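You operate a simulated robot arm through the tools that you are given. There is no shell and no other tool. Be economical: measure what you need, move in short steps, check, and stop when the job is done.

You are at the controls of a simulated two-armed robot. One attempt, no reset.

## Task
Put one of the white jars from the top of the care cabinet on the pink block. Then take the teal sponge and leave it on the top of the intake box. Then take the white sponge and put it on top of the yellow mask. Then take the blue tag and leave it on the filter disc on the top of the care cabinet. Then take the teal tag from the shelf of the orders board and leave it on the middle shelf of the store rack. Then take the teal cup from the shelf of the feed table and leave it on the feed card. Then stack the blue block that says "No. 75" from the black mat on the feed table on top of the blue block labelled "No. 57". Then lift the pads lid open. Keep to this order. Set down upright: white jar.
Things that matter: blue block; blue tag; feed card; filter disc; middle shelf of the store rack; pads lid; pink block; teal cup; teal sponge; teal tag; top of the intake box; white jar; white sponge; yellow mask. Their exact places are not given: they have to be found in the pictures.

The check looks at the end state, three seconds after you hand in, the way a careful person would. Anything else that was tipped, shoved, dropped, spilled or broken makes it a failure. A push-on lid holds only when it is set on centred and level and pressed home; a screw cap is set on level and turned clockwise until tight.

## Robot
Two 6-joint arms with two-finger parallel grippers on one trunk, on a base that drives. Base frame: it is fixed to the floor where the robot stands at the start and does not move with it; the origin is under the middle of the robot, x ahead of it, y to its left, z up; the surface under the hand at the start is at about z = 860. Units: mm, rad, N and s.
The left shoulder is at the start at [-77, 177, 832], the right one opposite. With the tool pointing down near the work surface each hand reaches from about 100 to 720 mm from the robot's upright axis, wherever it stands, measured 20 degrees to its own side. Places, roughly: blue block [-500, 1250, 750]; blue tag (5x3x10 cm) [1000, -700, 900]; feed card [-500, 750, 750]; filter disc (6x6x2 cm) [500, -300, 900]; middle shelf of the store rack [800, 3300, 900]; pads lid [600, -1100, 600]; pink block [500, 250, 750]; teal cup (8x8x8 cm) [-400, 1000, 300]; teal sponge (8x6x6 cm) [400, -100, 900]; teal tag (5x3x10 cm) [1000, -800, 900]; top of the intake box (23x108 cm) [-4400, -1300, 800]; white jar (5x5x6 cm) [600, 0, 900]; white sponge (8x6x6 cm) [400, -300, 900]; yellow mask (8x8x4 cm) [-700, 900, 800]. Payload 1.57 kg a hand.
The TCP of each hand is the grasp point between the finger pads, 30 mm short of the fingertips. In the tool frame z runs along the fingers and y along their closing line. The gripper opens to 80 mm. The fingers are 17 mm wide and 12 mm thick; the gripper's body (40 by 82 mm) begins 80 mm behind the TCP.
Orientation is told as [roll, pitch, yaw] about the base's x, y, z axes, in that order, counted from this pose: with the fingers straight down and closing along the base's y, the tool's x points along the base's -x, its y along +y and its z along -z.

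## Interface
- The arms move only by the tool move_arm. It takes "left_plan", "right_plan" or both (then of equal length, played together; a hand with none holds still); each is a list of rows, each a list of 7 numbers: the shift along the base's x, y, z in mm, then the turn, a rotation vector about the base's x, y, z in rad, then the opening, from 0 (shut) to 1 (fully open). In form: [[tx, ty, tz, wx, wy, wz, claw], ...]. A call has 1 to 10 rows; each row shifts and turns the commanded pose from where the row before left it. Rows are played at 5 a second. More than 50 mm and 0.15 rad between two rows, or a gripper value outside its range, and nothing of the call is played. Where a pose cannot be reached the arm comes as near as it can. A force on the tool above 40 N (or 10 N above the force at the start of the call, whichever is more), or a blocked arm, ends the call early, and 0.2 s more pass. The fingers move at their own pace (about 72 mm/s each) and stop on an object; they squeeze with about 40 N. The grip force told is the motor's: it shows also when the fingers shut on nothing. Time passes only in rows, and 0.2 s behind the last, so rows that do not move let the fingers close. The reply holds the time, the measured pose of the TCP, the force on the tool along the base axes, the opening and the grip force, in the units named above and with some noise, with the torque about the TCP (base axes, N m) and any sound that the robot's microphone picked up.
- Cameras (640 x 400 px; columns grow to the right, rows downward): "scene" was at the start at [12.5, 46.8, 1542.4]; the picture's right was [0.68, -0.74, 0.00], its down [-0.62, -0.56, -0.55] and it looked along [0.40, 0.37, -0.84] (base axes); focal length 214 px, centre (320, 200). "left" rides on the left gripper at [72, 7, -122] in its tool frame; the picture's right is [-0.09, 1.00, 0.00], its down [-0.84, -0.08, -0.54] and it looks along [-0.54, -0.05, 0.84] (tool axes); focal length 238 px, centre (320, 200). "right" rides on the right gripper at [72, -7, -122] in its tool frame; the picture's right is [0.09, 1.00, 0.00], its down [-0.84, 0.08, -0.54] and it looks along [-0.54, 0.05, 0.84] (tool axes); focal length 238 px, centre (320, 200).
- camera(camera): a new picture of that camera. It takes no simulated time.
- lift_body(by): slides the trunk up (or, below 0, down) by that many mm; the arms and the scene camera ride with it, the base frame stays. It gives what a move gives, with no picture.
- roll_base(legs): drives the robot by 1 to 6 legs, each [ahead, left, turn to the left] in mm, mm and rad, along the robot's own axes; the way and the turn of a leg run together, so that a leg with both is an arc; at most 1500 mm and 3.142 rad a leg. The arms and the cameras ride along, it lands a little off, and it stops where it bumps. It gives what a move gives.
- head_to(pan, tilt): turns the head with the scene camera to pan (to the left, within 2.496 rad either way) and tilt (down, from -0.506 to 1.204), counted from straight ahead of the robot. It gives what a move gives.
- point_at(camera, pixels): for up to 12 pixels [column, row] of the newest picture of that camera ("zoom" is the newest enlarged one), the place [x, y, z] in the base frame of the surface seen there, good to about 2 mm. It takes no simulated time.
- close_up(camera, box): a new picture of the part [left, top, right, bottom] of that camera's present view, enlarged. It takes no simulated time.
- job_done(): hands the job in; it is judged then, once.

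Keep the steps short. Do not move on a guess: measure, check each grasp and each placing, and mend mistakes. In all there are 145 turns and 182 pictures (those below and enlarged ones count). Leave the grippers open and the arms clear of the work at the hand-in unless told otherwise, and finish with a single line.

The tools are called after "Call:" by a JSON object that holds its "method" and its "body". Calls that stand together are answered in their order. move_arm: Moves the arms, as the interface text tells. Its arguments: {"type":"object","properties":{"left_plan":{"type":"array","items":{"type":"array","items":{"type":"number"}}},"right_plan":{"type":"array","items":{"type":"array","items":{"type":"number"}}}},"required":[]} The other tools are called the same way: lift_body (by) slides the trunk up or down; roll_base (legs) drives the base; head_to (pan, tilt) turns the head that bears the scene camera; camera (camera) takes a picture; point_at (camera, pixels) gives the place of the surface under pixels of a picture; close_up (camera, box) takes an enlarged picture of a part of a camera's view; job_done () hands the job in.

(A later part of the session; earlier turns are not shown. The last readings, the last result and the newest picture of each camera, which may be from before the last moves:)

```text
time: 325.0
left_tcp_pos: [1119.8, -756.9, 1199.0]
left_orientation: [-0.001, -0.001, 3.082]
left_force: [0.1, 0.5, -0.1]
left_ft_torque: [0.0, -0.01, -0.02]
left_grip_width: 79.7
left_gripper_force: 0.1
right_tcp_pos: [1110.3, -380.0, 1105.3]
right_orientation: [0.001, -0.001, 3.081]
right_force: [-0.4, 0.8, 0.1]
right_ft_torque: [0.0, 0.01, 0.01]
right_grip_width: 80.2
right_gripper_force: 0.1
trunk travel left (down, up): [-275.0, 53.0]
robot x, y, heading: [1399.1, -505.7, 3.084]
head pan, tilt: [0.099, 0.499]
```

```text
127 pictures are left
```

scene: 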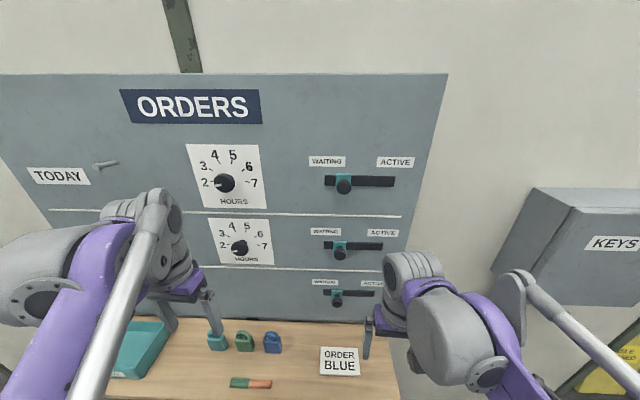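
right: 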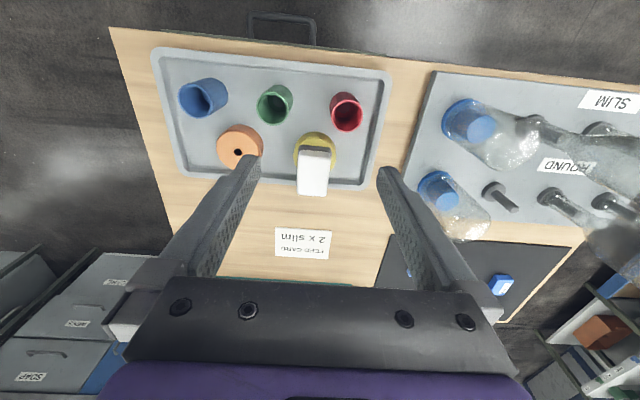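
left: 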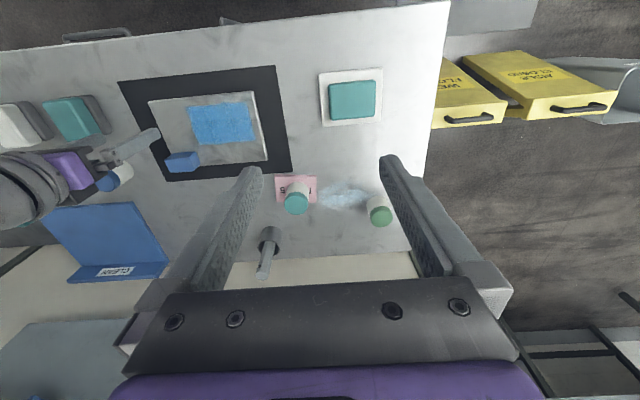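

Found: teal, green and blue tags on the orders board's shelf. Measure.

Call:
{"method": "close_up", "body": {"camera": "scene", "box": [180, 300, 340, 400]}}

Call:
{"method": "point_at", "body": {"camera": "zoom", "pixels": [[370, 172], [370, 145], [350, 200], [390, 200], [150, 172], [150, 145], [130, 195], [170, 195], [260, 172], [370, 215], [480, 320], [280, 330]]}}

Call:
{"method": "camera", "body": {"camera": "left"}}

```text
4.00 times, centred on (260, 350) of scene
```

zoom: 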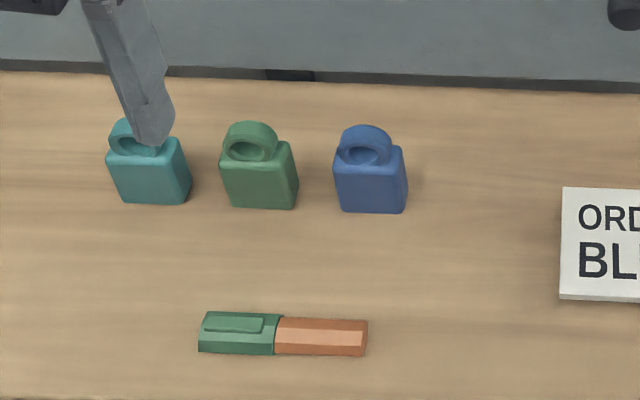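

```text
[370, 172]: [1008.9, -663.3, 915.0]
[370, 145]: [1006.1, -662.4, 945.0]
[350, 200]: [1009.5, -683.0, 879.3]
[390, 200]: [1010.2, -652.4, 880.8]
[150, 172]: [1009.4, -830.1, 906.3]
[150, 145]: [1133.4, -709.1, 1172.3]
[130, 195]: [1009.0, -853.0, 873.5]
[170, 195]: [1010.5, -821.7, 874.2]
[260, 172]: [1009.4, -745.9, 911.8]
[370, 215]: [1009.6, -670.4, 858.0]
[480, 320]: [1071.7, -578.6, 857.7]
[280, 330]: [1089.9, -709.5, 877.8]
```

```text
125 pictures are left
```

left: 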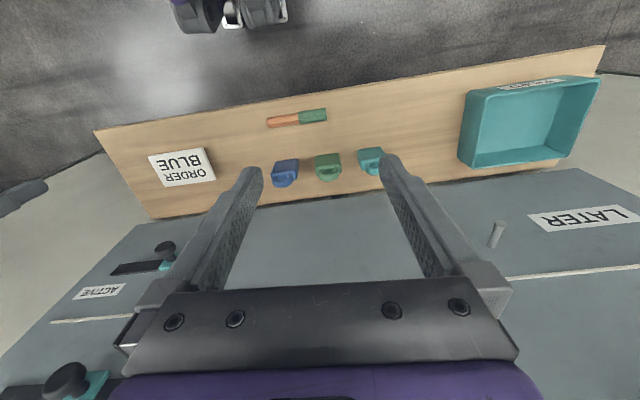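

Blue tag: centre y≈-667, front face x≈1010, height ≈858–955. Shift the base left 240 with a heading correction, then view with the right hand.

Call:
{"method": "roll_base", "body": {"legs": [[0, 240, 0.06]]}}

Call:
{"method": "camera", "body": {"camera": "right"}}

```text
time: 327.7
left_tcp_pos: [1131.3, -1014.1, 1199.2]
left_orientation: [0.0, 0.001, -3.134]
left_force: [1.1, -0.4, -0.6]
left_ft_torque: [0.0, -0.04, 0.02]
left_grip_width: 80.0
left_gripper_force: 0.0
right_tcp_pos: [1095.8, -639.3, 1105.8]
right_orientation: [-0.001, 0.0, -3.134]
right_force: [-0.3, 0.6, -0.1]
right_ft_torque: [0.04, 0.01, -0.03]
right_grip_width: 79.9
right_gripper_force: 0.0
trunk travel left (down, up): [-275.0, 53.0]
robot x, y, heading: [1392.6, -743.2, -3.132]
head pan, tilt: [0.099, 0.499]
```

```text
124 pictures are left
```

right: 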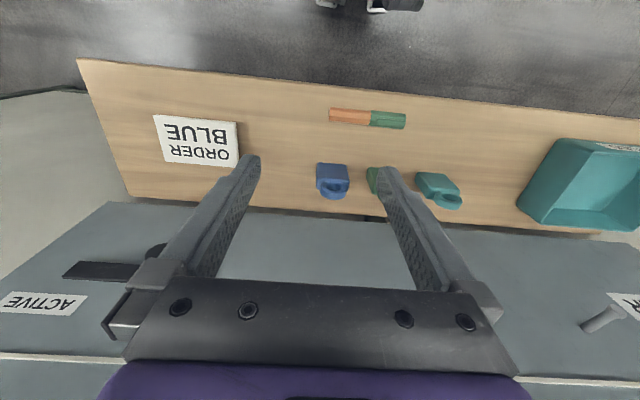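

Call:
{"method": "close_up", "body": {"camera": "right", "box": [280, 140, 480, 240]}}

Call:
{"method": "point_at", "body": {"camera": "zoom", "pixels": [[168, 160], [120, 80], [210, 80], [120, 120], [215, 120], [205, 165], [145, 165], [170, 100], [300, 105], [430, 120], [170, 300], [560, 200]]}}

```text
3.20 times, centred on (380, 190) of right
```

zoom: 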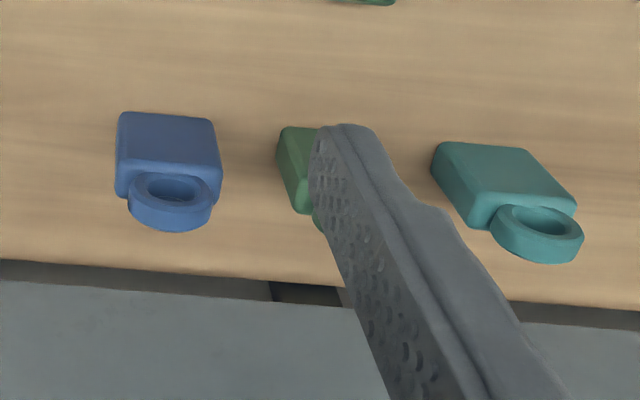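

```text
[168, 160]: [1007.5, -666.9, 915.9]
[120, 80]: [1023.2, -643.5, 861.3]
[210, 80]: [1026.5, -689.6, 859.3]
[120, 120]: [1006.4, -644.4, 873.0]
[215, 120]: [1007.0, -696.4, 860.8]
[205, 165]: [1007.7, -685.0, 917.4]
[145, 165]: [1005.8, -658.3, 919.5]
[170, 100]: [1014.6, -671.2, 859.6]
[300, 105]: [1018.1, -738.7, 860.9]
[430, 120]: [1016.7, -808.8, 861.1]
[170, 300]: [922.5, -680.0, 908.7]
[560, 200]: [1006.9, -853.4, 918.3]
```

Blue tag centre ≈ (996,-668). Narrow the fingers to 66 mm and move above it.

Call:
{"method": "move_arm", "body": {"right_plan": [[-33, -9.5, 0, 0, 0, 0, 0.82], [-33, -9.5, -35, 0, 0, 0, 0.82], [-34, -10, -35, 0, 0, 0, 0.82], [0, 0, -25, 0, 0, 0, 0.82]]}}

Call:
{"method": "camera", "body": {"camera": "right"}}

```text
time: 328.7
left_tcp_pos: [1132.7, -1014.6, 1199.4]
left_orientation: [-0.001, 0.002, -3.132]
left_force: [0.7, 1.1, -0.2]
left_ft_torque: [0.0, 0.0, 0.03]
left_grip_width: 80.1
left_gripper_force: 0.1
right_tcp_pos: [997.1, -668.8, 1006.8]
right_orientation: [0.0, 0.001, -3.133]
right_force: [0.2, -0.2, 0.4]
right_ft_torque: [-0.03, 0.04, -0.02]
right_grip_width: 65.6
right_gripper_force: 0.0
trunk travel left (down, up): [-275.0, 53.0]
robot x, y, heading: [1396.7, -744.5, -3.133]
head pan, tilt: [0.099, 0.499]
```

```text
122 pictures are left
```

right: 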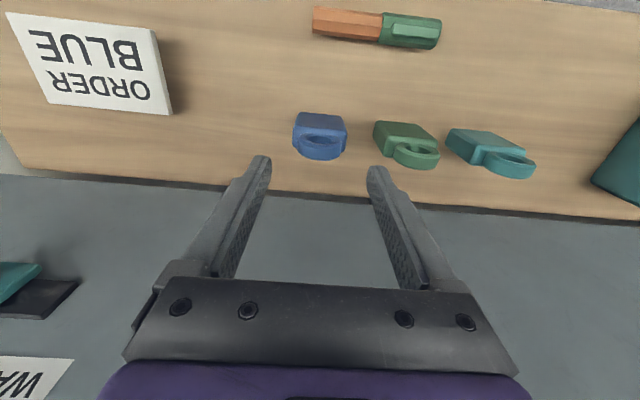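

Call:
{"method": "point_at", "body": {"camera": "right", "pixels": [[303, 150], [338, 150], [320, 156], [296, 132], [346, 132], [375, 132], [380, 150]]}}

```text
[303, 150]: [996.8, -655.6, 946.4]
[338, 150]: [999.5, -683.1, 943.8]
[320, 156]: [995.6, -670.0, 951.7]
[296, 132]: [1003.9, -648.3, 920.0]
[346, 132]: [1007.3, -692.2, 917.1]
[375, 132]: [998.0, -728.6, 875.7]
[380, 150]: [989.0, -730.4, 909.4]
```

Centre confirmed (996,-670). Descend to z≈898 and grip.

Call:
{"method": "move_arm", "body": {"right_plan": [[0, -1, -45, 0, 0, 0, 0.82], [0, 0, -45, 0, 0, 0, 0.82], [0, 0, -18, 0, 0, 0, 0.82], [0, 0, 0, 0, 0, 0, 0.3], [0, 0, 0, 0, 0, 0, 0.3], [0, 0, 20, 0, 0, 0, 0.3], [0, 0, 45, 0, 0, 0, 0.3], [0, 0, 45, 0, 0, 0, 0.3], [40, 0, 20, 0, 0, 0, 0.3], [45, 0, 0, 0, 0, 0, 0.3]]}}

Call:
{"method": "camera", "body": {"camera": "right"}}

```text
time: 330.9
left_tcp_pos: [1132.7, -1013.3, 1198.9]
left_orientation: [-0.001, 0.001, -3.134]
left_force: [0.1, 0.6, 0.7]
left_ft_torque: [0.02, 0.03, 0.0]
left_grip_width: 80.1
left_gripper_force: 0.1
right_tcp_pos: [1082.5, -670.5, 1033.9]
right_orientation: [-0.001, 0.0, -3.133]
right_force: [-0.1, 0.2, -0.3]
right_ft_torque: [0.04, 0.0, 0.0]
right_grip_width: 49.2
right_gripper_force: 40.8
trunk travel left (down, up): [-275.0, 53.0]
robot x, y, heading: [1394.6, -747.5, -3.135]
head pan, tilt: [0.099, 0.499]
```

```text
121 pictures are left
```

right: 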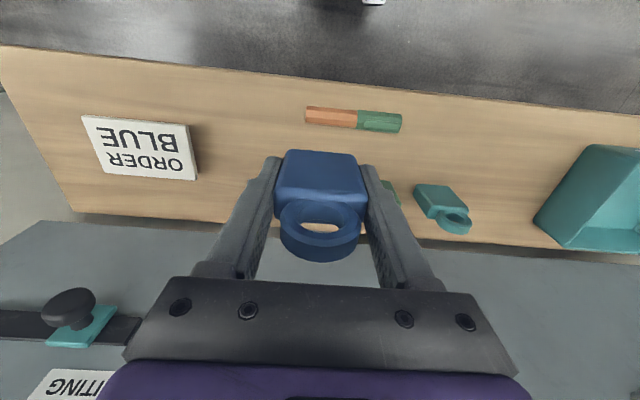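

Blue tag held (49 mm). Back off and drive around to the cabinet front.

Call:
{"method": "roll_base", "body": {"legs": [[-220, 0, 0], [0, -1450, 0], [0, -1430, 0]]}}

```text
time: 357.3
left_tcp_pos: [1309.9, 1845.5, 1198.2]
left_orientation: [-0.001, 0.0, -3.128]
left_force: [0.2, -0.4, 0.7]
left_ft_torque: [-0.03, -0.02, -0.01]
left_grip_width: 79.9
left_gripper_force: 0.1
right_tcp_pos: [1257.9, 2188.5, 1033.6]
right_orientation: [0.0, -0.001, -3.128]
right_force: [0.0, -0.9, -0.6]
right_ft_torque: [-0.01, -0.03, 0.01]
right_grip_width: 49.4
right_gripper_force: 39.9
trunk travel left (down, up): [-275.0, 53.0]
robot x, y, heading: [1568.9, 2116.1, -3.13]
head pan, tilt: [0.099, 0.499]
```

Call:
{"method": "roll_base", "body": {"legs": [[1500, 0, 0], [1500, 0, 0], [60, 0, 0], [0, 0, 3.13]]}}

```text
time: 379.7
left_tcp_pos: [-1252.0, 2289.6, 1198.2]
left_orientation: [0.001, 0.0, 0.03]
left_force: [0.8, 0.2, -0.4]
left_ft_torque: [0.0, 0.03, 0.04]
left_grip_width: 79.9
left_gripper_force: 0.1
right_tcp_pos: [-1193.4, 1948.4, 1034.7]
right_orientation: [0.001, -0.001, 0.031]
right_force: [0.1, -0.3, -0.3]
right_ft_torque: [0.03, 0.0, 0.05]
right_grip_width: 49.0
right_gripper_force: 40.2
trunk travel left (down, up): [-275.0, 53.0]
robot x, y, heading: [-1509.7, 2012.6, 0.03]
head pan, tilt: [0.099, 0.499]
```

Call:
{"method": "roll_base", "body": {"legs": [[0, -1150, -0.03], [0, -1100, 0], [1000, 0, 0], [450, 0, 0]]}}

Call:
{"method": "camera", "body": {"camera": "right"}}

```text
time: 406.5
left_tcp_pos: [212.6, 87.8, 1199.6]
left_orientation: [-0.002, -0.001, 0.023]
left_force: [0.2, -0.4, 0.4]
left_ft_torque: [-0.04, 0.0, -0.02]
left_grip_width: 80.0
left_gripper_force: 0.1
right_tcp_pos: [267.5, -254.6, 1034.0]
right_orientation: [0.0, 0.001, 0.024]
right_force: [-0.7, -1.1, -1.0]
right_ft_torque: [-0.01, -0.01, -0.03]
right_grip_width: 49.0
right_gripper_force: 39.9
trunk travel left (down, up): [-275.0, 53.0]
robot x, y, heading: [-43.2, -186.6, 0.026]
head pan, tilt: [0.099, 0.499]
```

```text
120 pictures are left
```

right: 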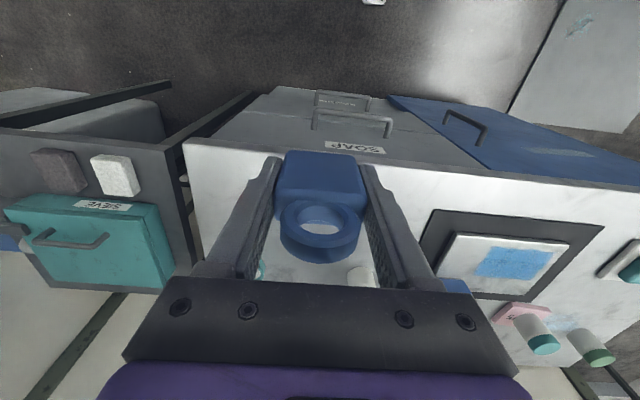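

Disc at ≈(538,-347). Bring the tag over it at z≈985.

Call:
{"method": "move_arm", "body": {"right_plan": [[45, -15, 0, 0, 0, -0.024, 0.3], [45, -15, 0, 0, 0, 0, 0.3], [45, -15, 0, 0, 0, 0, 0.3], [45, -15, 0, 0, 0, 0, 0.3], [45, -15, -16, 0, 0, 0, 0.3], [41, -15, -20, 0, 0, 0, 0.3], [0, 0, -12, 0, 0, 0, 0.3]]}}

Call:
{"method": "camera", "body": {"camera": "right"}}

```text
time: 408.1
left_tcp_pos: [211.3, 88.7, 1197.1]
left_orientation: [0.0, 0.0, 0.025]
left_force: [-0.2, 0.3, -0.6]
left_ft_torque: [0.0, 0.0, 0.0]
left_grip_width: 80.1
left_gripper_force: 0.1
right_tcp_pos: [535.2, -344.4, 984.3]
right_orientation: [0.001, 0.001, 0.002]
right_force: [-0.9, 0.6, 0.0]
right_ft_torque: [0.0, -0.05, -0.02]
right_grip_width: 49.3
right_gripper_force: 40.7
trunk travel left (down, up): [-275.0, 53.0]
robot x, y, heading: [-51.2, -183.5, 0.022]
head pan, tilt: [0.099, 0.499]
```

```text
119 pictures are left
```

right: 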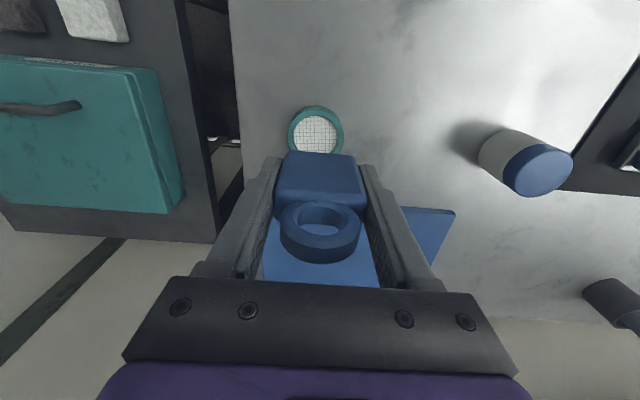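

Call:
{"method": "point_at", "body": {"camera": "right", "pixels": [[316, 110], [293, 128], [341, 130], [300, 145], [335, 150], [316, 130]]}}

Call:
{"method": "close_up", "body": {"camera": "right", "box": [260, 90, 380, 165]}}

```text
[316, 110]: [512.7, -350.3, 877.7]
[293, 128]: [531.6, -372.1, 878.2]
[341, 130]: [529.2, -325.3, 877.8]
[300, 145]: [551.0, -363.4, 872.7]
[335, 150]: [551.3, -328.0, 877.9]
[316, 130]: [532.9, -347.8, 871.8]
```

```text
5.33 times, centred on (320, 128) of right
```

zoom: 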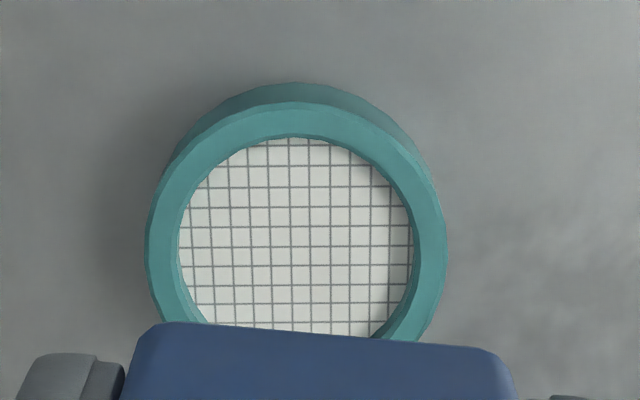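

Disc centre ≈ (537,-348.5), rim at 878. Align and lower to z≈922.

Call:
{"method": "move_arm", "body": {"right_plan": [[2, -4, -30, 0, 0, 0, 0.3], [0, 0, -30, 0, 0, 0, 0.3]]}}

```text
time: 408.7
left_tcp_pos: [212.5, 88.5, 1198.6]
left_orientation: [0.001, 0.001, 0.025]
left_force: [0.1, -0.7, 0.1]
left_ft_torque: [0.01, -0.02, 0.0]
left_grip_width: 80.0
left_gripper_force: 0.1
right_tcp_pos: [538.3, -346.7, 924.0]
right_orientation: [0.0, 0.001, 0.0]
right_force: [0.5, -0.1, -0.2]
right_ft_torque: [0.02, -0.03, 0.01]
right_grip_width: 49.2
right_gripper_force: 39.8
trunk travel left (down, up): [-275.0, 53.0]
robot x, y, heading: [-48.4, -183.4, 0.027]
head pan, tilt: [0.099, 0.499]
```

Call:
{"method": "move_arm", "body": {"right_plan": [[0, -1.5, -3, 0, 0, 0, 0.3], [0, 0, -2, 0, 0, 0, 0.3]]}}

Call:
{"method": "camera", "body": {"camera": "right"}}

```text
time: 409.3
left_tcp_pos: [213.1, 89.5, 1198.9]
left_orientation: [0.0, 0.0, 0.023]
left_force: [-0.7, 0.5, 0.1]
left_ft_torque: [0.03, 0.01, -0.01]
left_grip_width: 80.1
left_gripper_force: 0.0
right_tcp_pos: [537.1, -350.0, 920.6]
right_orientation: [0.0, 0.001, 0.0]
right_force: [0.1, 0.7, -0.8]
right_ft_torque: [-0.02, 0.02, 0.01]
right_grip_width: 49.7
right_gripper_force: 39.9
trunk travel left (down, up): [-275.0, 53.0]
robot x, y, heading: [-48.8, -183.0, 0.021]
head pan, tilt: [0.099, 0.499]
```

```text
117 pictures are left
```

right: 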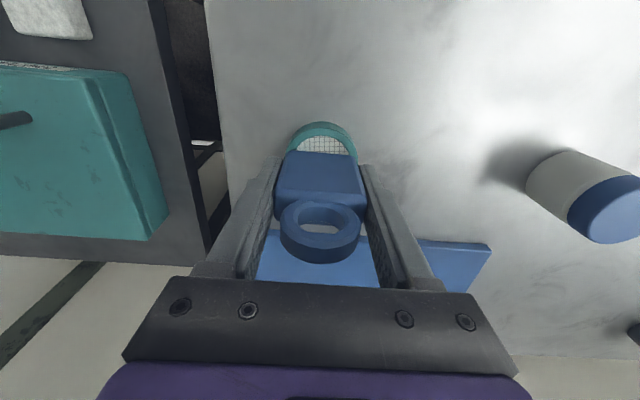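

Call:
{"method": "move_arm", "body": {"right_plan": [[0, 1, -2, 0, 0, 0, 0.3], [0, 0, -1.5, 0, 0, 0, 0.3]]}}

```text
time: 409.9
left_tcp_pos: [212.0, 88.1, 1197.9]
left_orientation: [0.001, -0.001, 0.023]
left_force: [-0.2, -0.2, -0.2]
left_ft_torque: [-0.03, -0.01, 0.02]
left_grip_width: 80.0
left_gripper_force: 0.0
right_tcp_pos: [537.8, -348.0, 917.5]
right_orientation: [0.0, 0.0, -0.001]
right_force: [0.0, 0.2, -0.2]
right_ft_torque: [-0.01, -0.03, -0.02]
right_grip_width: 49.2
right_gripper_force: 39.8
trunk travel left (down, up): [-275.0, 53.0]
robot x, y, heading: [-51.4, -186.2, 0.025]
head pan, tilt: [0.099, 0.499]
```

Call:
{"method": "move_arm", "body": {"right_plan": [[0, 0, -1.5, 0, 0, 0, 0.3], [0, 0, -1, 0, 0, 0, 0.3]]}}

```text
time: 410.5
left_tcp_pos: [211.6, 88.3, 1199.4]
left_orientation: [0.0, 0.0, 0.023]
left_force: [-0.6, -0.9, 0.9]
left_ft_torque: [-0.01, 0.03, 0.02]
left_grip_width: 80.2
left_gripper_force: 0.1
right_tcp_pos: [535.3, -350.2, 916.1]
right_orientation: [0.001, -0.002, 0.002]
right_force: [5.2, -0.4, 23.2]
right_ft_torque: [0.0, -0.29, -0.02]
right_grip_width: 49.0
right_gripper_force: 40.1
trunk travel left (down, up): [-275.0, 53.0]
robot x, y, heading: [-45.7, -185.2, 0.024]
head pan, tilt: [0.099, 0.499]
```

Firm contact (23 N). Ease 1 mm up, release, rise.

Call:
{"method": "move_arm", "body": {"right_plan": [[0, 0, 1.5, 0, 0, 0, 0.3], [0, 0, 0, 0, 0, 0, 0.85], [0, 0, 0, 0, 0, 0, 0.85], [0, 0, 40, 0, 0, 0, 0.85], [0, 0, 45, 0, 0, 0, 0.85], [-45, 0, 10, 0, 0, 0, 0.85], [-45, 0, 0, 0, 0, 0, 0.85], [-45, 0, 0, 0, 0, 0, 0.85]]}}

Call:
{"method": "camera", "body": {"camera": "right"}}

```text
time: 412.3
left_tcp_pos: [210.5, 89.2, 1199.1]
left_orientation: [0.002, 0.001, 0.024]
left_force: [-0.4, 0.1, -0.6]
left_ft_torque: [-0.02, -0.01, -0.04]
left_grip_width: 80.1
left_gripper_force: 0.1
right_tcp_pos: [397.0, -349.2, 1008.6]
right_orientation: [0.001, 0.001, -0.001]
right_force: [-1.2, -0.8, 0.2]
right_ft_torque: [0.01, -0.02, -0.01]
right_grip_width: 68.0
right_gripper_force: 0.1
trunk travel left (down, up): [-275.0, 53.0]
robot x, y, heading: [-44.7, -184.2, 0.029]
head pan, tilt: [0.099, 0.499]
```

```text
116 pictures are left
```

right: 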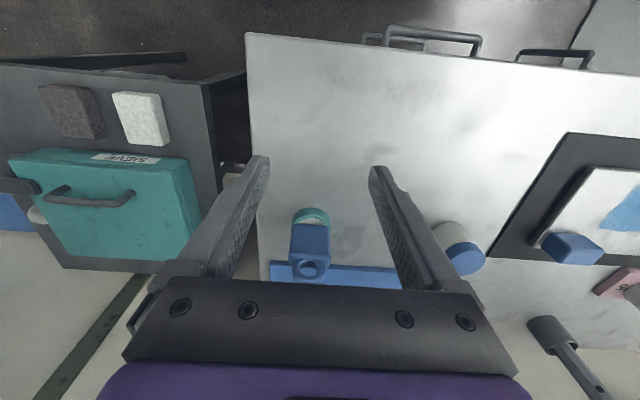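

Blue tag stands on the disc. Return to the orders board for the teal tag.

Call:
{"method": "move_arm", "body": {"right_plan": [[-45, 20, 30, 0, 0, 0, 1], [-45, 20, 20, 0, 0, 0, 1], [-20, 20, 20, 0, 0, 0, 1]]}}

Call:
{"method": "roll_base", "body": {"legs": [[-1450, 0, -0.028], [0, 1200, 0], [0, 1130, 0], [1500, 0, 0], [1500, 0, 0], [80, 0, 0]]}}

Call:
{"method": "roll_base", "body": {"legs": [[0, 0, 3.1]]}}

```text
refused: row 1 steps farther than a row can; nothing moved
```

```text
time: 454.3
left_tcp_pos: [1897.8, 2355.4, 1199.3]
left_orientation: [-0.001, -0.001, 0.017]
left_force: [0.4, -0.2, 0.3]
left_ft_torque: [0.0, 0.04, 0.01]
left_grip_width: 80.2
left_gripper_force: 0.1
right_tcp_pos: [2081.4, 1917.1, 1007.6]
right_orientation: [0.0, 0.001, -0.008]
right_force: [0.2, -0.4, 0.0]
right_ft_torque: [0.01, -0.02, -0.02]
right_grip_width: 68.0
right_gripper_force: 0.1
trunk travel left (down, up): [-275.0, 53.0]
robot x, y, heading: [1635.7, 2082.9, 0.012]
head pan, tilt: [0.099, 0.499]
```

```text
time: 461.8
left_tcp_pos: [1344.2, 1845.2, 1197.4]
left_orientation: [0.0, 0.001, 3.037]
left_force: [0.0, 0.4, 0.6]
left_ft_torque: [0.0, 0.0, 0.0]
left_grip_width: 80.1
left_gripper_force: 0.0
right_tcp_pos: [1216.0, 2303.2, 1009.2]
right_orientation: [0.001, -0.001, 3.014]
right_force: [0.8, 0.3, -0.4]
right_ft_torque: [-0.01, 0.0, -0.01]
right_grip_width: 68.0
right_gripper_force: 0.0
trunk travel left (down, up): [-275.0, 53.0]
robot x, y, heading: [1633.8, 2084.9, 3.037]
head pan, tilt: [0.099, 0.499]
```

Look at the store rack from here on the way.

Call:
{"method": "head_to", "body": {"pan": -0.9, "tilt": 0.35}}

Call:
{"method": "camera", "body": {"camera": "scene"}}

Call:
{"method": "move_arm", "body": {"right_plan": [[40, -5, 25, 0, 0, 0, 1], [40, -5, 25, 0, 0, 0, 1], [30, -5, 25, 0, 0, 0, 1]]}}

Call:
{"method": "roll_base", "body": {"legs": [[0, 0, 0.1], [-60, 1400, 0], [0, 1500, 0]]}}

```text
time: 463.0
left_tcp_pos: [1344.5, 1845.9, 1198.6]
left_orientation: [0.0, 0.001, 3.038]
left_force: [0.5, -0.2, -0.6]
left_ft_torque: [-0.02, -0.02, -0.01]
left_grip_width: 79.9
left_gripper_force: 0.0
right_tcp_pos: [1216.9, 2303.6, 1008.6]
right_orientation: [0.001, -0.001, 3.013]
right_force: [-0.2, 0.2, 0.0]
right_ft_torque: [0.03, -0.02, -0.01]
right_grip_width: 67.7
right_gripper_force: 0.0
trunk travel left (down, up): [-275.0, 53.0]
robot x, y, heading: [1636.0, 2083.3, 3.038]
head pan, tilt: [-0.901, 0.351]
```

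```text
115 pictures are left
```

scene: 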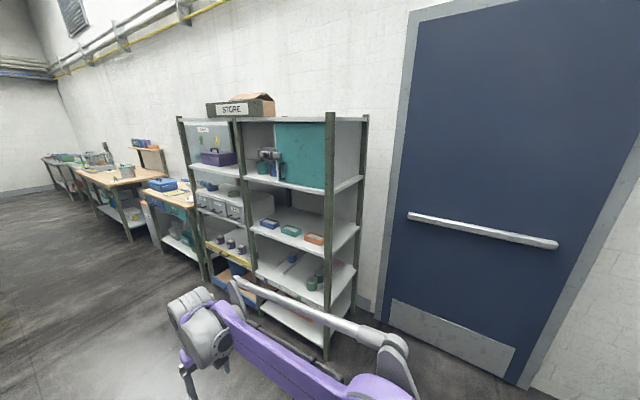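

```text
time: 463.8
left_tcp_pos: [1345.6, 1845.3, 1198.4]
left_orientation: [0.001, 0.0, 3.037]
left_force: [0.1, 0.6, -0.3]
left_ft_torque: [-0.01, 0.03, -0.02]
left_grip_width: 80.1
left_gripper_force: 0.0
right_tcp_pos: [1328.1, 2287.3, 1085.4]
right_orientation: [-0.001, 0.001, 3.012]
right_force: [0.2, 0.1, 0.1]
right_ft_torque: [-0.04, -0.02, 0.0]
right_grip_width: 80.2
right_gripper_force: 0.0
trunk travel left (down, up): [-275.0, 53.0]
robot x, y, heading: [1633.7, 2084.1, 3.035]
head pan, tilt: [-0.901, 0.351]
```

```text
time: 489.9
left_tcp_pos: [1460.8, -1121.0, 1199.7]
left_orientation: [0.0, 0.0, -3.101]
left_force: [-0.1, -0.1, -0.3]
left_ft_torque: [0.0, 0.0, 0.02]
left_grip_width: 80.1
left_gripper_force: 0.0
right_tcp_pos: [1378.7, -687.0, 1085.2]
right_orientation: [0.0, 0.001, -3.125]
right_force: [0.0, 0.3, -0.3]
right_ft_torque: [0.05, 0.0, 0.0]
right_grip_width: 80.1
right_gripper_force: 0.0
trunk travel left (down, up): [-275.0, 53.0]
robot x, y, heading: [1714.6, -846.0, -3.102]
head pan, tilt: [-0.901, 0.351]
```

Call:
{"method": "roll_base", "body": {"legs": [[300, 50, -0.04]]}}

Call:
{"method": "camera", "body": {"camera": "right"}}

```text
time: 492.0
left_tcp_pos: [1155.4, -1169.2, 1197.7]
left_orientation: [0.001, 0.001, -3.14]
left_force: [-0.1, 0.3, -0.1]
left_ft_torque: [0.02, -0.01, 0.03]
left_grip_width: 79.8
left_gripper_force: 0.1
right_tcp_pos: [1088.6, -729.6, 1084.5]
right_orientation: [-0.001, -0.001, 3.122]
right_force: [-0.9, -0.4, -0.3]
right_ft_torque: [0.02, -0.02, -0.01]
right_grip_width: 79.8
right_gripper_force: 0.0
trunk travel left (down, up): [-275.0, 53.0]
robot x, y, heading: [1422.5, -898.9, -3.145]
head pan, tilt: [-0.901, 0.351]
```

```text
114 pictures are left
```

right: 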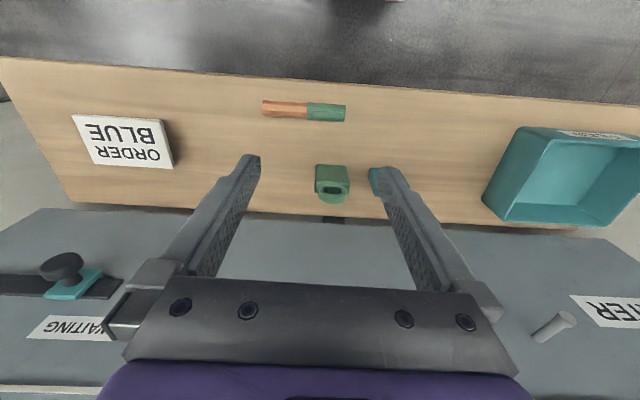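

Move above the teal tag's estimated place (996,-835).

Call:
{"method": "move_arm", "body": {"right_plan": [[-31, -35, 0, 0, 0, 0.02, 0.82], [-31, -35, 0, 0, 0, 0, 0.82], [-31, -35, 0, 0, 0, 0, 0.82], [0, 0, -40, 0, 0, 0, 0.82], [0, 0, -38, 0, 0, 0, 0.82]]}}

Call:
{"method": "close_up", "body": {"camera": "right", "box": [220, 60, 420, 200]}}

Call:
{"method": "point_at", "body": {"camera": "zoom", "pixels": [[250, 200], [290, 270], [360, 270], [320, 290], [380, 240], [260, 240]]}}

```text
time: 493.2
left_tcp_pos: [1155.5, -1170.2, 1198.5]
left_orientation: [0.0, 0.0, -3.141]
left_force: [-0.4, -0.7, -1.0]
left_ft_torque: [-0.01, 0.0, -0.03]
left_grip_width: 79.9
left_gripper_force: 0.0
right_tcp_pos: [996.1, -835.4, 1007.6]
right_orientation: [0.0, 0.002, 3.14]
right_force: [-1.3, -0.1, 0.2]
right_ft_torque: [-0.06, -0.01, 0.0]
right_grip_width: 65.8
right_gripper_force: 0.1
trunk travel left (down, up): [-275.0, 53.0]
robot x, y, heading: [1420.9, -902.6, -3.139]
head pan, tilt: [-0.901, 0.351]
```

```text
2.86 times, centred on (320, 130) of right
```

zoom: 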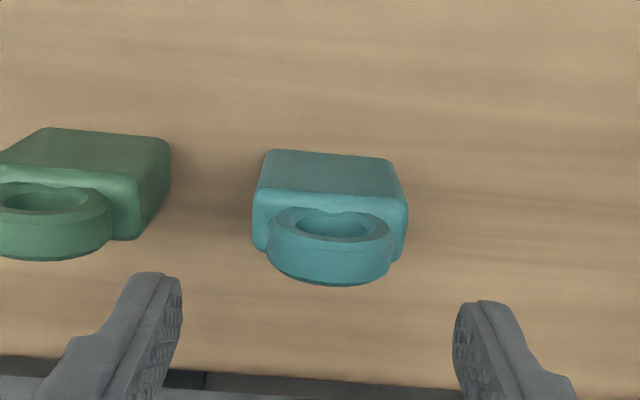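

```text
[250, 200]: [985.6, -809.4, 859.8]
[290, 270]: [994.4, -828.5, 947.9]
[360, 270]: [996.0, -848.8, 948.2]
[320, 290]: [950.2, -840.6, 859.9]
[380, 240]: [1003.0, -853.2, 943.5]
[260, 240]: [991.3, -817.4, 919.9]
```

Teal tag centre y≈-840. Adjust, descend, grip, lift.

Call:
{"method": "move_arm", "body": {"right_plan": [[0, -4.5, -45, 0, 0, 0, 0.82], [0, 0, -45, 0, 0, 0, 0.82], [0, 0, -18, 0, 0, 0, 0.82], [0, 0, 0, 0, 0, 0, 0.3], [0, 0, 0, 0, 0, 0, 0.3], [0, 0, 20, 0, 0, 0, 0.3], [0, 0, 45, 0, 0, 0, 0.3], [0, 0, 45, 0, 0, 0, 0.3], [40, 0, 20, 0, 0, 0, 0.3], [45, 0, 0, 0, 0, 0, 0.3]]}}

Call:
{"method": "camera", "body": {"camera": "right"}}

```text
time: 495.4
left_tcp_pos: [1156.7, -1167.4, 1198.9]
left_orientation: [0.0, -0.001, -3.139]
left_force: [-0.4, 0.0, -0.3]
left_ft_torque: [-0.02, 0.02, -0.01]
left_grip_width: 79.7
left_gripper_force: 0.1
right_tcp_pos: [1082.5, -839.5, 1028.7]
right_orientation: [0.001, 0.0, 3.139]
right_force: [0.5, 0.1, -0.4]
right_ft_torque: [-0.01, 0.01, -0.03]
right_grip_width: 49.0
right_gripper_force: 40.3
trunk travel left (down, up): [-275.0, 53.0]
robot x, y, heading: [1424.0, -898.9, -3.139]
head pan, tilt: [-0.901, 0.351]
```

```text
112 pictures are left
```

right: 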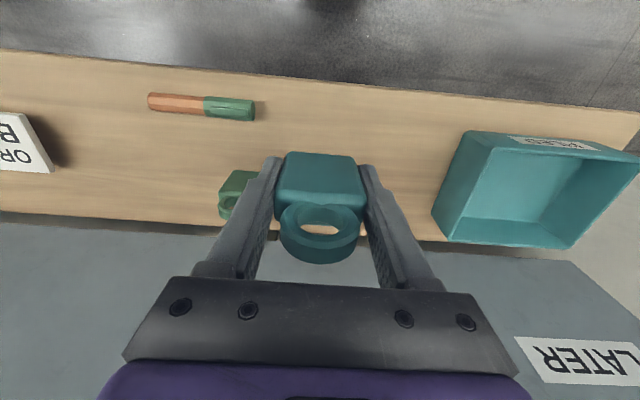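

Teal tag held. Drive to the store rack and face +y.

Call:
{"method": "roll_base", "body": {"legs": [[-220, 0, 0], [0, -1500, 0], [0, -1500, 0], [700, 0, 0], [0, 0, -1.571]]}}

Call:
{"method": "head_to", "body": {"pan": 0.0, "tilt": 0.4}}

Call:
{"method": "camera", "body": {"camera": "scene"}}

```text
time: 529.8
left_tcp_pos: [558.7, 2235.9, 1199.0]
left_orientation: [-0.001, 0.0, 1.627]
left_force: [1.2, -0.3, -0.5]
left_ft_torque: [0.01, 0.0, -0.02]
left_grip_width: 80.1
left_gripper_force: 0.1
right_tcp_pos: [883.8, 2327.6, 1027.3]
right_orientation: [-0.001, -0.001, 1.622]
right_force: [-0.4, 0.5, -0.5]
right_ft_torque: [-0.03, -0.02, -0.01]
right_grip_width: 49.1
right_gripper_force: 39.8
trunk travel left (down, up): [-275.0, 53.0]
robot x, y, heading: [841.6, 1984.1, 1.63]
head pan, tilt: [-0.901, 0.351]
```

```text
time: 531.0
left_tcp_pos: [559.7, 2234.0, 1198.0]
left_orientation: [-0.001, -0.002, 1.628]
left_force: [0.1, -0.3, -0.9]
left_ft_torque: [0.0, -0.01, -0.03]
left_grip_width: 79.8
left_gripper_force: 0.1
right_tcp_pos: [883.9, 2327.0, 1026.7]
right_orientation: [-0.001, 0.0, 1.621]
right_force: [-0.3, -0.2, -0.6]
right_ft_torque: [0.01, 0.0, 0.02]
right_grip_width: 49.4
right_gripper_force: 40.1
trunk travel left (down, up): [-275.0, 53.0]
robot x, y, heading: [838.4, 1987.0, 1.625]
head pan, tilt: [0.0, 0.4]
```

```text
111 pictures are left
```

scene: 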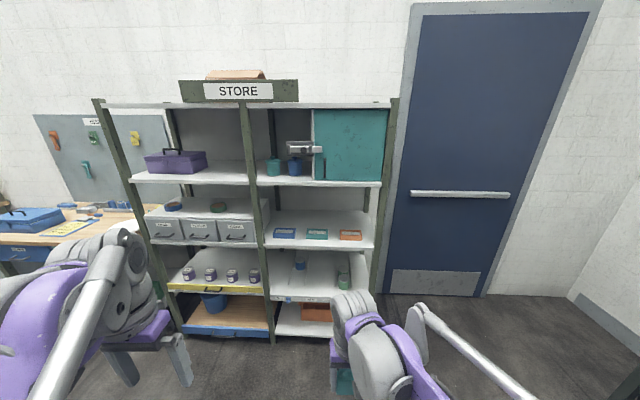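

Measure the shelf levels.

Call:
{"method": "close_up", "body": {"camera": "scene", "box": [130, 90, 410, 350]}}

Call:
{"method": "point_at", "body": {"camera": "scene", "pixels": [[340, 218], [320, 243], [280, 220], [360, 220], [310, 182], [310, 260], [300, 298], [225, 205], [200, 178], [370, 245], [317, 235], [340, 183]]}}

```text
1.54 times, centred on (270, 220) of scene
```

zoom: 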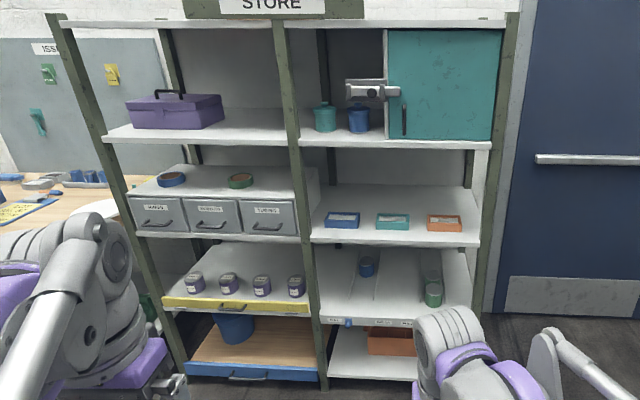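

```text
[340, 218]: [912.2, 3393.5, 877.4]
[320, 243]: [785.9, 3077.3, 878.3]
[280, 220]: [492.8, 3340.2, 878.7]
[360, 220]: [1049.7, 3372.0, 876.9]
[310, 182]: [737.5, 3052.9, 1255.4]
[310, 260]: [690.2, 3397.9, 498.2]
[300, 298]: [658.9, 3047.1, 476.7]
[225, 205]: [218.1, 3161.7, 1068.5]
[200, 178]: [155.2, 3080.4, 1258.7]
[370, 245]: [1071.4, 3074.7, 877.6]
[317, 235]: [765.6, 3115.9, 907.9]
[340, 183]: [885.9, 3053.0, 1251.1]
```

Measure the right wrist's top height and the boxes on the shelf to see whether the hand fits.

Call:
{"method": "point_at", "body": {"camera": "scene", "pixels": [[352, 294], [340, 310], [372, 300], [420, 306], [395, 330], [375, 325], [420, 380]]}}

Call:
{"method": "point_at", "body": {"camera": "zoom", "pixels": [[327, 225], [358, 225], [342, 213], [377, 226], [409, 226], [428, 228], [461, 228], [445, 217], [345, 226], [470, 240], [393, 215]]}}

```text
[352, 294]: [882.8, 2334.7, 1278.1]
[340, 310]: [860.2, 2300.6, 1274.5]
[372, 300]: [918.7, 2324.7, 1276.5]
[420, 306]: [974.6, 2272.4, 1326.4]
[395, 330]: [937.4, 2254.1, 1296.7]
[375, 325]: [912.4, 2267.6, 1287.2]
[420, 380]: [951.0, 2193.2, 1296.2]
```

```text
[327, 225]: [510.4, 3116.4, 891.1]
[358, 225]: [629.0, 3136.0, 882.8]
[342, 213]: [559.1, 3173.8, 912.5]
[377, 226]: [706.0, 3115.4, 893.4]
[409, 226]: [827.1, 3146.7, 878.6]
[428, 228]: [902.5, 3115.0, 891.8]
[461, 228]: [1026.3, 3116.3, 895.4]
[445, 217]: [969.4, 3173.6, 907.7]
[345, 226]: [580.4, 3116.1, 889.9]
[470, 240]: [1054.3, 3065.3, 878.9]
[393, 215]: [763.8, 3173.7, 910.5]
```

Wrist top is ~250 mm above the TCP, shelf gap is 357: fits near the front edge. Place at about (861,3098) in front of the gap between teal and orange boxes. Drive closer.

Call:
{"method": "roll_base", "body": {"legs": [[560, 20, -0.055]]}}

Call:
{"method": "camera", "body": {"camera": "right"}}

Call:
{"method": "head_to", "body": {"pan": -0.1, "tilt": 0.6}}

Call:
{"method": "camera", "body": {"camera": "scene"}}

```text
time: 534.3
left_tcp_pos: [522.2, 2812.4, 1199.0]
left_orientation: [0.001, 0.0, 1.598]
left_force: [-0.1, 0.1, -0.4]
left_ft_torque: [0.0, 0.02, 0.01]
left_grip_width: 80.0
left_gripper_force: 0.0
right_tcp_pos: [849.1, 2895.8, 1027.9]
right_orientation: [-0.002, 0.001, 1.594]
right_force: [-0.2, 0.0, -0.7]
right_ft_torque: [0.0, 0.03, -0.01]
right_grip_width: 49.3
right_gripper_force: 40.5
trunk travel left (down, up): [-275.0, 53.0]
robot x, y, heading: [796.3, 2555.3, 1.602]
head pan, tilt: [0.0, 0.4]
```

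```text
109 pictures are left
```

right: 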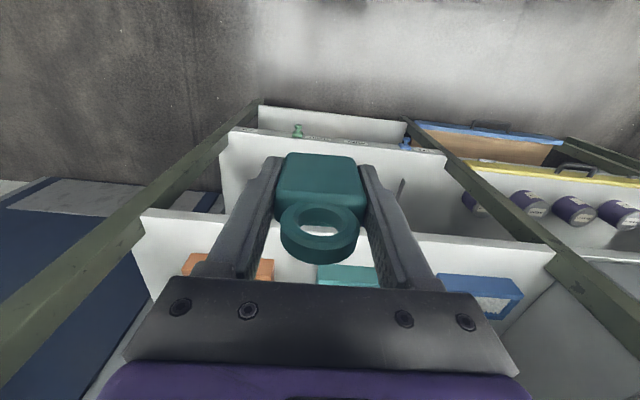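

```text
time: 535.0
left_tcp_pos: [521.9, 2813.9, 1198.9]
left_orientation: [-0.001, 0.0, 1.599]
left_force: [-0.3, 0.4, 0.4]
left_ft_torque: [-0.02, -0.02, 0.0]
left_grip_width: 80.0
left_gripper_force: 0.1
right_tcp_pos: [848.9, 2896.6, 1027.7]
right_orientation: [0.0, -0.001, 1.593]
right_force: [0.0, -0.2, -0.5]
right_ft_torque: [0.0, -0.03, -0.02]
right_grip_width: 49.1
right_gripper_force: 39.4
trunk travel left (down, up): [-275.0, 53.0]
robot x, y, heading: [798.9, 2555.0, 1.599]
head pan, tilt: [-0.099, 0.6]
```

```text
108 pictures are left
```

scene: 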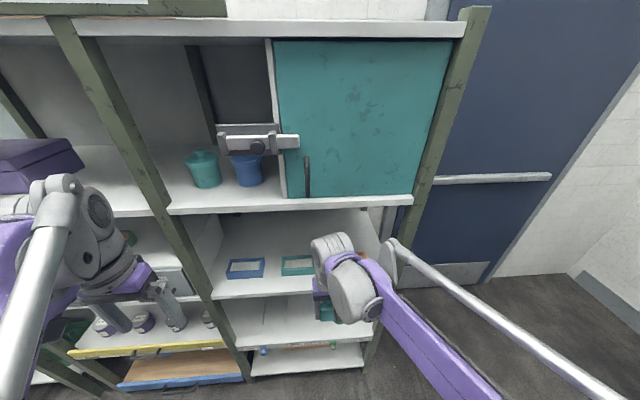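

Lower the trunk by 105 so the hand is at shelf height, then slide the tag in.

Call:
{"method": "lift_body", "body": {"by": -100}}

Call:
{"method": "move_arm", "body": {"right_plan": [[4, 40, 0, 0, 0, -0.023, 0.3], [4, 40, 0, 0, 0, 0, 0.3], [4, 40, 0, 0, 0, 0, 0.3]]}}

Call:
{"method": "camera", "body": {"camera": "right"}}

Call:
{"method": "camera", "body": {"camera": "scene"}}

```text
time: 536.3
left_tcp_pos: [523.5, 2812.9, 1098.8]
left_orientation: [-0.001, 0.0, 1.6]
left_force: [1.2, -0.9, -0.4]
left_ft_torque: [0.01, 0.0, -0.05]
left_grip_width: 79.8
left_gripper_force: 0.0
right_tcp_pos: [849.2, 2897.0, 928.3]
right_orientation: [0.0, -0.001, 1.594]
right_force: [0.4, -0.3, -0.6]
right_ft_torque: [0.01, 0.03, -0.03]
right_grip_width: 49.3
right_gripper_force: 40.1
trunk travel left (down, up): [-175.0, 153.0]
robot x, y, heading: [791.3, 2557.6, 1.6]
head pan, tilt: [-0.099, 0.6]
```

```text
time: 537.1
left_tcp_pos: [523.2, 2815.4, 1098.2]
left_orientation: [-0.001, 0.001, 1.599]
left_force: [-0.1, 0.0, 0.4]
left_ft_torque: [-0.02, -0.01, 0.0]
left_grip_width: 80.1
left_gripper_force: 0.1
right_tcp_pos: [859.0, 3018.7, 927.4]
right_orientation: [0.001, 0.003, 1.571]
right_force: [0.7, 0.9, 0.1]
right_ft_torque: [-0.02, 0.01, 0.01]
right_grip_width: 49.3
right_gripper_force: 39.8
trunk travel left (down, up): [-175.0, 153.0]
robot x, y, heading: [794.9, 2556.0, 1.593]
head pan, tilt: [-0.099, 0.6]
```

```text
107 pictures are left
```

right: 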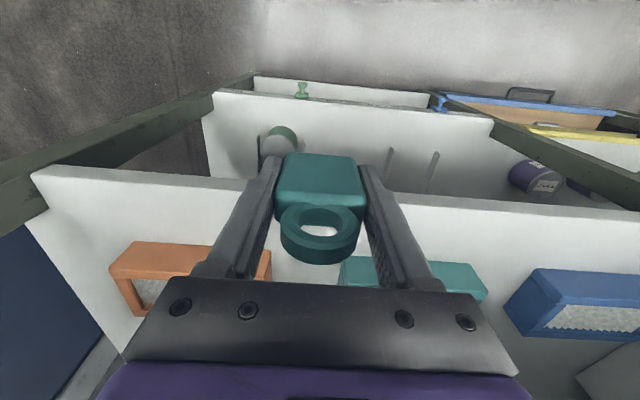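

```text
106 pictures are left
```

scene: 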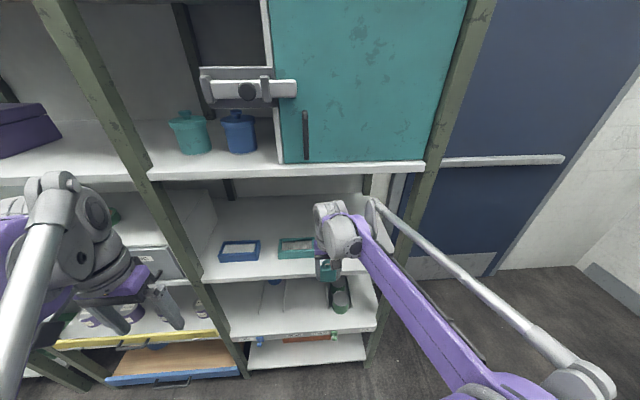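

Call:
{"method": "point_at", "body": {"camera": "scene", "pixels": [[330, 204], [345, 216], [378, 204], [376, 225], [372, 200]]}}

Call:
{"method": "point_at", "body": {"camera": "right", "pixels": [[250, 195], [350, 275], [480, 280], [340, 290], [272, 268]]}}

```text
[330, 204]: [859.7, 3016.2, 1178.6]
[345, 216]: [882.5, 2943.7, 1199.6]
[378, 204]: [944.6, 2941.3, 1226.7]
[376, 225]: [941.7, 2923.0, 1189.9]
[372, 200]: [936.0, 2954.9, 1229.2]
```

```text
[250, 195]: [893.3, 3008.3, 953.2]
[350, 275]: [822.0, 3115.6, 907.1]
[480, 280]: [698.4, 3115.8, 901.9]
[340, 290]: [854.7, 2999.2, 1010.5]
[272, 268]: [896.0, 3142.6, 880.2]
```

Clearances OK. Lower 8, slide in 80, then lower to contact.

Call:
{"method": "move_arm", "body": {"right_plan": [[1, 20, -8, 0, 0, 0, 0.3], [1, 30, 0, 0, 0, 0, 0.3], [0, 30, 0, 0, 0, 0, 0.3], [0, 0, -3, 0, 0, 0, 0.3]]}}

Call:
{"method": "camera", "body": {"camera": "scene"}}

Call:
{"method": "camera", "body": {"camera": "right"}}

```text
time: 538.1
left_tcp_pos: [523.0, 2811.5, 1099.6]
left_orientation: [0.001, -0.001, 1.599]
left_force: [-0.1, 0.3, -0.2]
left_ft_torque: [-0.04, 0.02, 0.01]
left_grip_width: 80.0
left_gripper_force: 0.0
right_tcp_pos: [862.1, 3097.7, 918.2]
right_orientation: [0.001, -0.005, 1.571]
right_force: [-0.2, 7.3, 33.3]
right_ft_torque: [0.19, 0.06, -0.01]
right_grip_width: 49.6
right_gripper_force: 40.6
trunk travel left (down, up): [-175.0, 153.0]
robot x, y, heading: [793.7, 2558.0, 1.598]
head pan, tilt: [-0.099, 0.6]
```

```text
105 pictures are left
```

scene: 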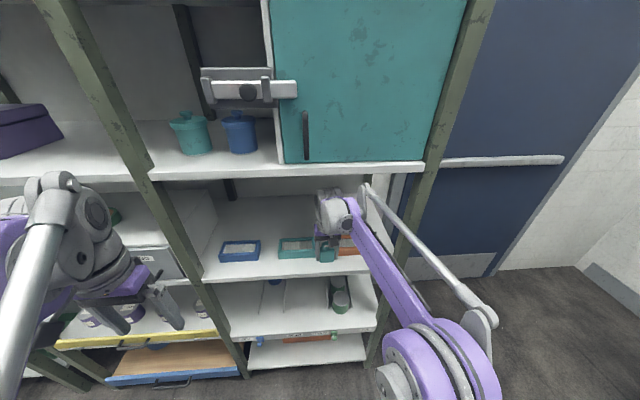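

```text
104 pictures are left
```

right: 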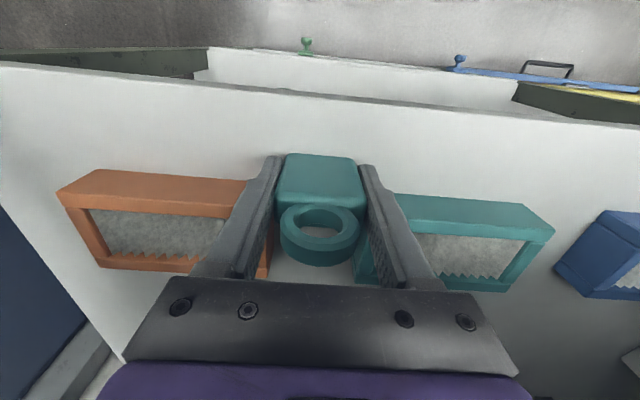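

Contact with the shelf. Ease, open slightly, retreat straight back.

Call:
{"method": "move_arm", "body": {"right_plan": [[0, 0, 2, 0, 0, 0, 0.3], [0, 0, 0, 0, 0, 0, 0.74], [0, 0, 0, 0, 0, 0, 0.74], [0, -20, 0, 0, 0, 0, 0.74], [0, -40, 0, 0, 0, 0, 0.74], [0, -45, 0, 0, 0, 0, 0.74], [0, -45, 0, 0, 0, 0, 0.74]]}}

Call:
{"method": "camera", "body": {"camera": "right"}}

```text
time: 539.7
left_tcp_pos: [522.6, 2812.8, 1099.5]
left_orientation: [0.001, -0.001, 1.599]
left_force: [-0.1, -0.8, 0.6]
left_ft_torque: [-0.01, 0.02, 0.0]
left_grip_width: 79.9
left_gripper_force: 0.1
right_tcp_pos: [864.3, 2943.4, 918.3]
right_orientation: [0.0, 0.0, 1.571]
right_force: [0.3, -0.6, -0.6]
right_ft_torque: [-0.01, -0.01, 0.03]
right_grip_width: 59.2
right_gripper_force: 0.0
trunk travel left (down, up): [-175.0, 153.0]
robot x, y, heading: [798.4, 2558.7, 1.595]
head pan, tilt: [-0.099, 0.6]
```

```text
103 pictures are left
```

right: 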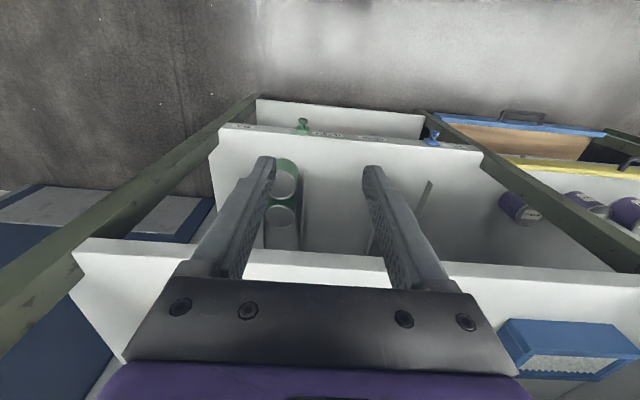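

Back away from the rack and look at the tag, then at the feed table's east side.

Call:
{"method": "roll_base", "body": {"legs": [[-420, 0, 0]]}}

Call:
{"method": "head_to", "body": {"pan": 0.0, "tilt": 0.4}}

Call:
{"method": "close_up", "body": {"camera": "scene", "box": [200, 120, 440, 300]}}

Call:
{"method": "head_to", "body": {"pan": 2.3, "tilt": 0.5}}

Call:
{"method": "camera", "body": {"camera": "scene"}}

```text
time: 542.3
left_tcp_pos: [533.2, 2399.5, 1098.3]
left_orientation: [-0.001, 0.001, 1.616]
left_force: [-0.4, 0.0, 0.2]
left_ft_torque: [-0.01, -0.02, -0.02]
left_grip_width: 80.2
left_gripper_force: 0.2
right_tcp_pos: [871.5, 2536.7, 917.5]
right_orientation: [-0.001, -0.001, 1.589]
right_force: [0.2, 0.1, -0.3]
right_ft_torque: [0.03, 0.0, 0.03]
right_grip_width: 59.1
right_gripper_force: 0.0
trunk travel left (down, up): [-175.0, 153.0]
robot x, y, heading: [813.2, 2145.7, 1.617]
head pan, tilt: [-0.099, 0.6]
```

```text
time: 543.0
left_tcp_pos: [533.0, 2401.2, 1099.1]
left_orientation: [-0.001, 0.0, 1.616]
left_force: [-0.5, 0.3, -0.4]
left_ft_torque: [-0.02, 0.01, 0.03]
left_grip_width: 79.9
left_gripper_force: 0.0
right_tcp_pos: [871.9, 2538.7, 917.5]
right_orientation: [0.0, -0.001, 1.589]
right_force: [-0.2, -0.1, -0.2]
right_ft_torque: [0.02, 0.04, -0.02]
right_grip_width: 59.1
right_gripper_force: 0.0
trunk travel left (down, up): [-175.0, 153.0]
robot x, y, heading: [811.5, 2147.2, 1.616]
head pan, tilt: [0.0, 0.4]
```

```text
2.22 times, centred on (320, 210) of scene
```

zoom: 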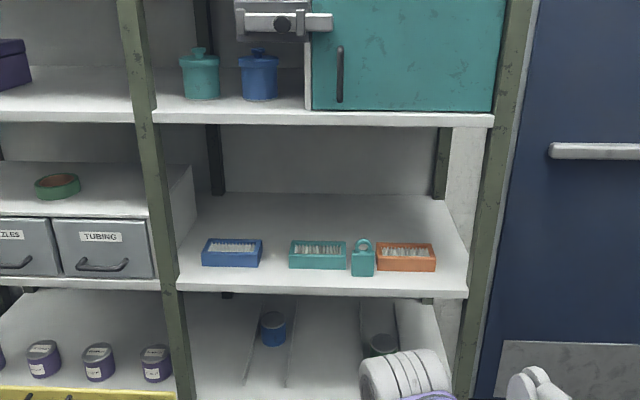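

```text
time: 545.1
left_tcp_pos: [533.0, 2400.9, 1099.4]
left_orientation: [0.001, 0.0, 1.616]
left_force: [-1.4, -0.1, -0.7]
left_ft_torque: [-0.01, 0.01, -0.04]
left_grip_width: 79.9
left_gripper_force: 0.0
right_tcp_pos: [872.4, 2537.6, 918.1]
right_orientation: [0.0, 0.0, 1.589]
right_force: [0.4, 0.2, -0.2]
right_ft_torque: [-0.01, 0.0, -0.02]
right_grip_width: 59.1
right_gripper_force: 0.1
trunk travel left (down, up): [-175.0, 153.0]
robot x, y, heading: [809.2, 2146.9, 1.616]
head pan, tilt: [2.3, 0.499]
```

```text
101 pictures are left
```

scene: 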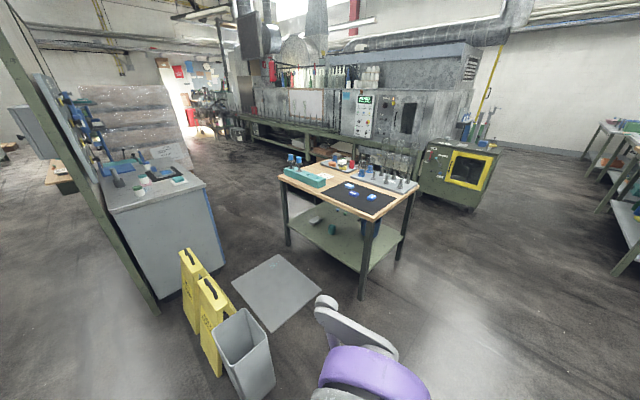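

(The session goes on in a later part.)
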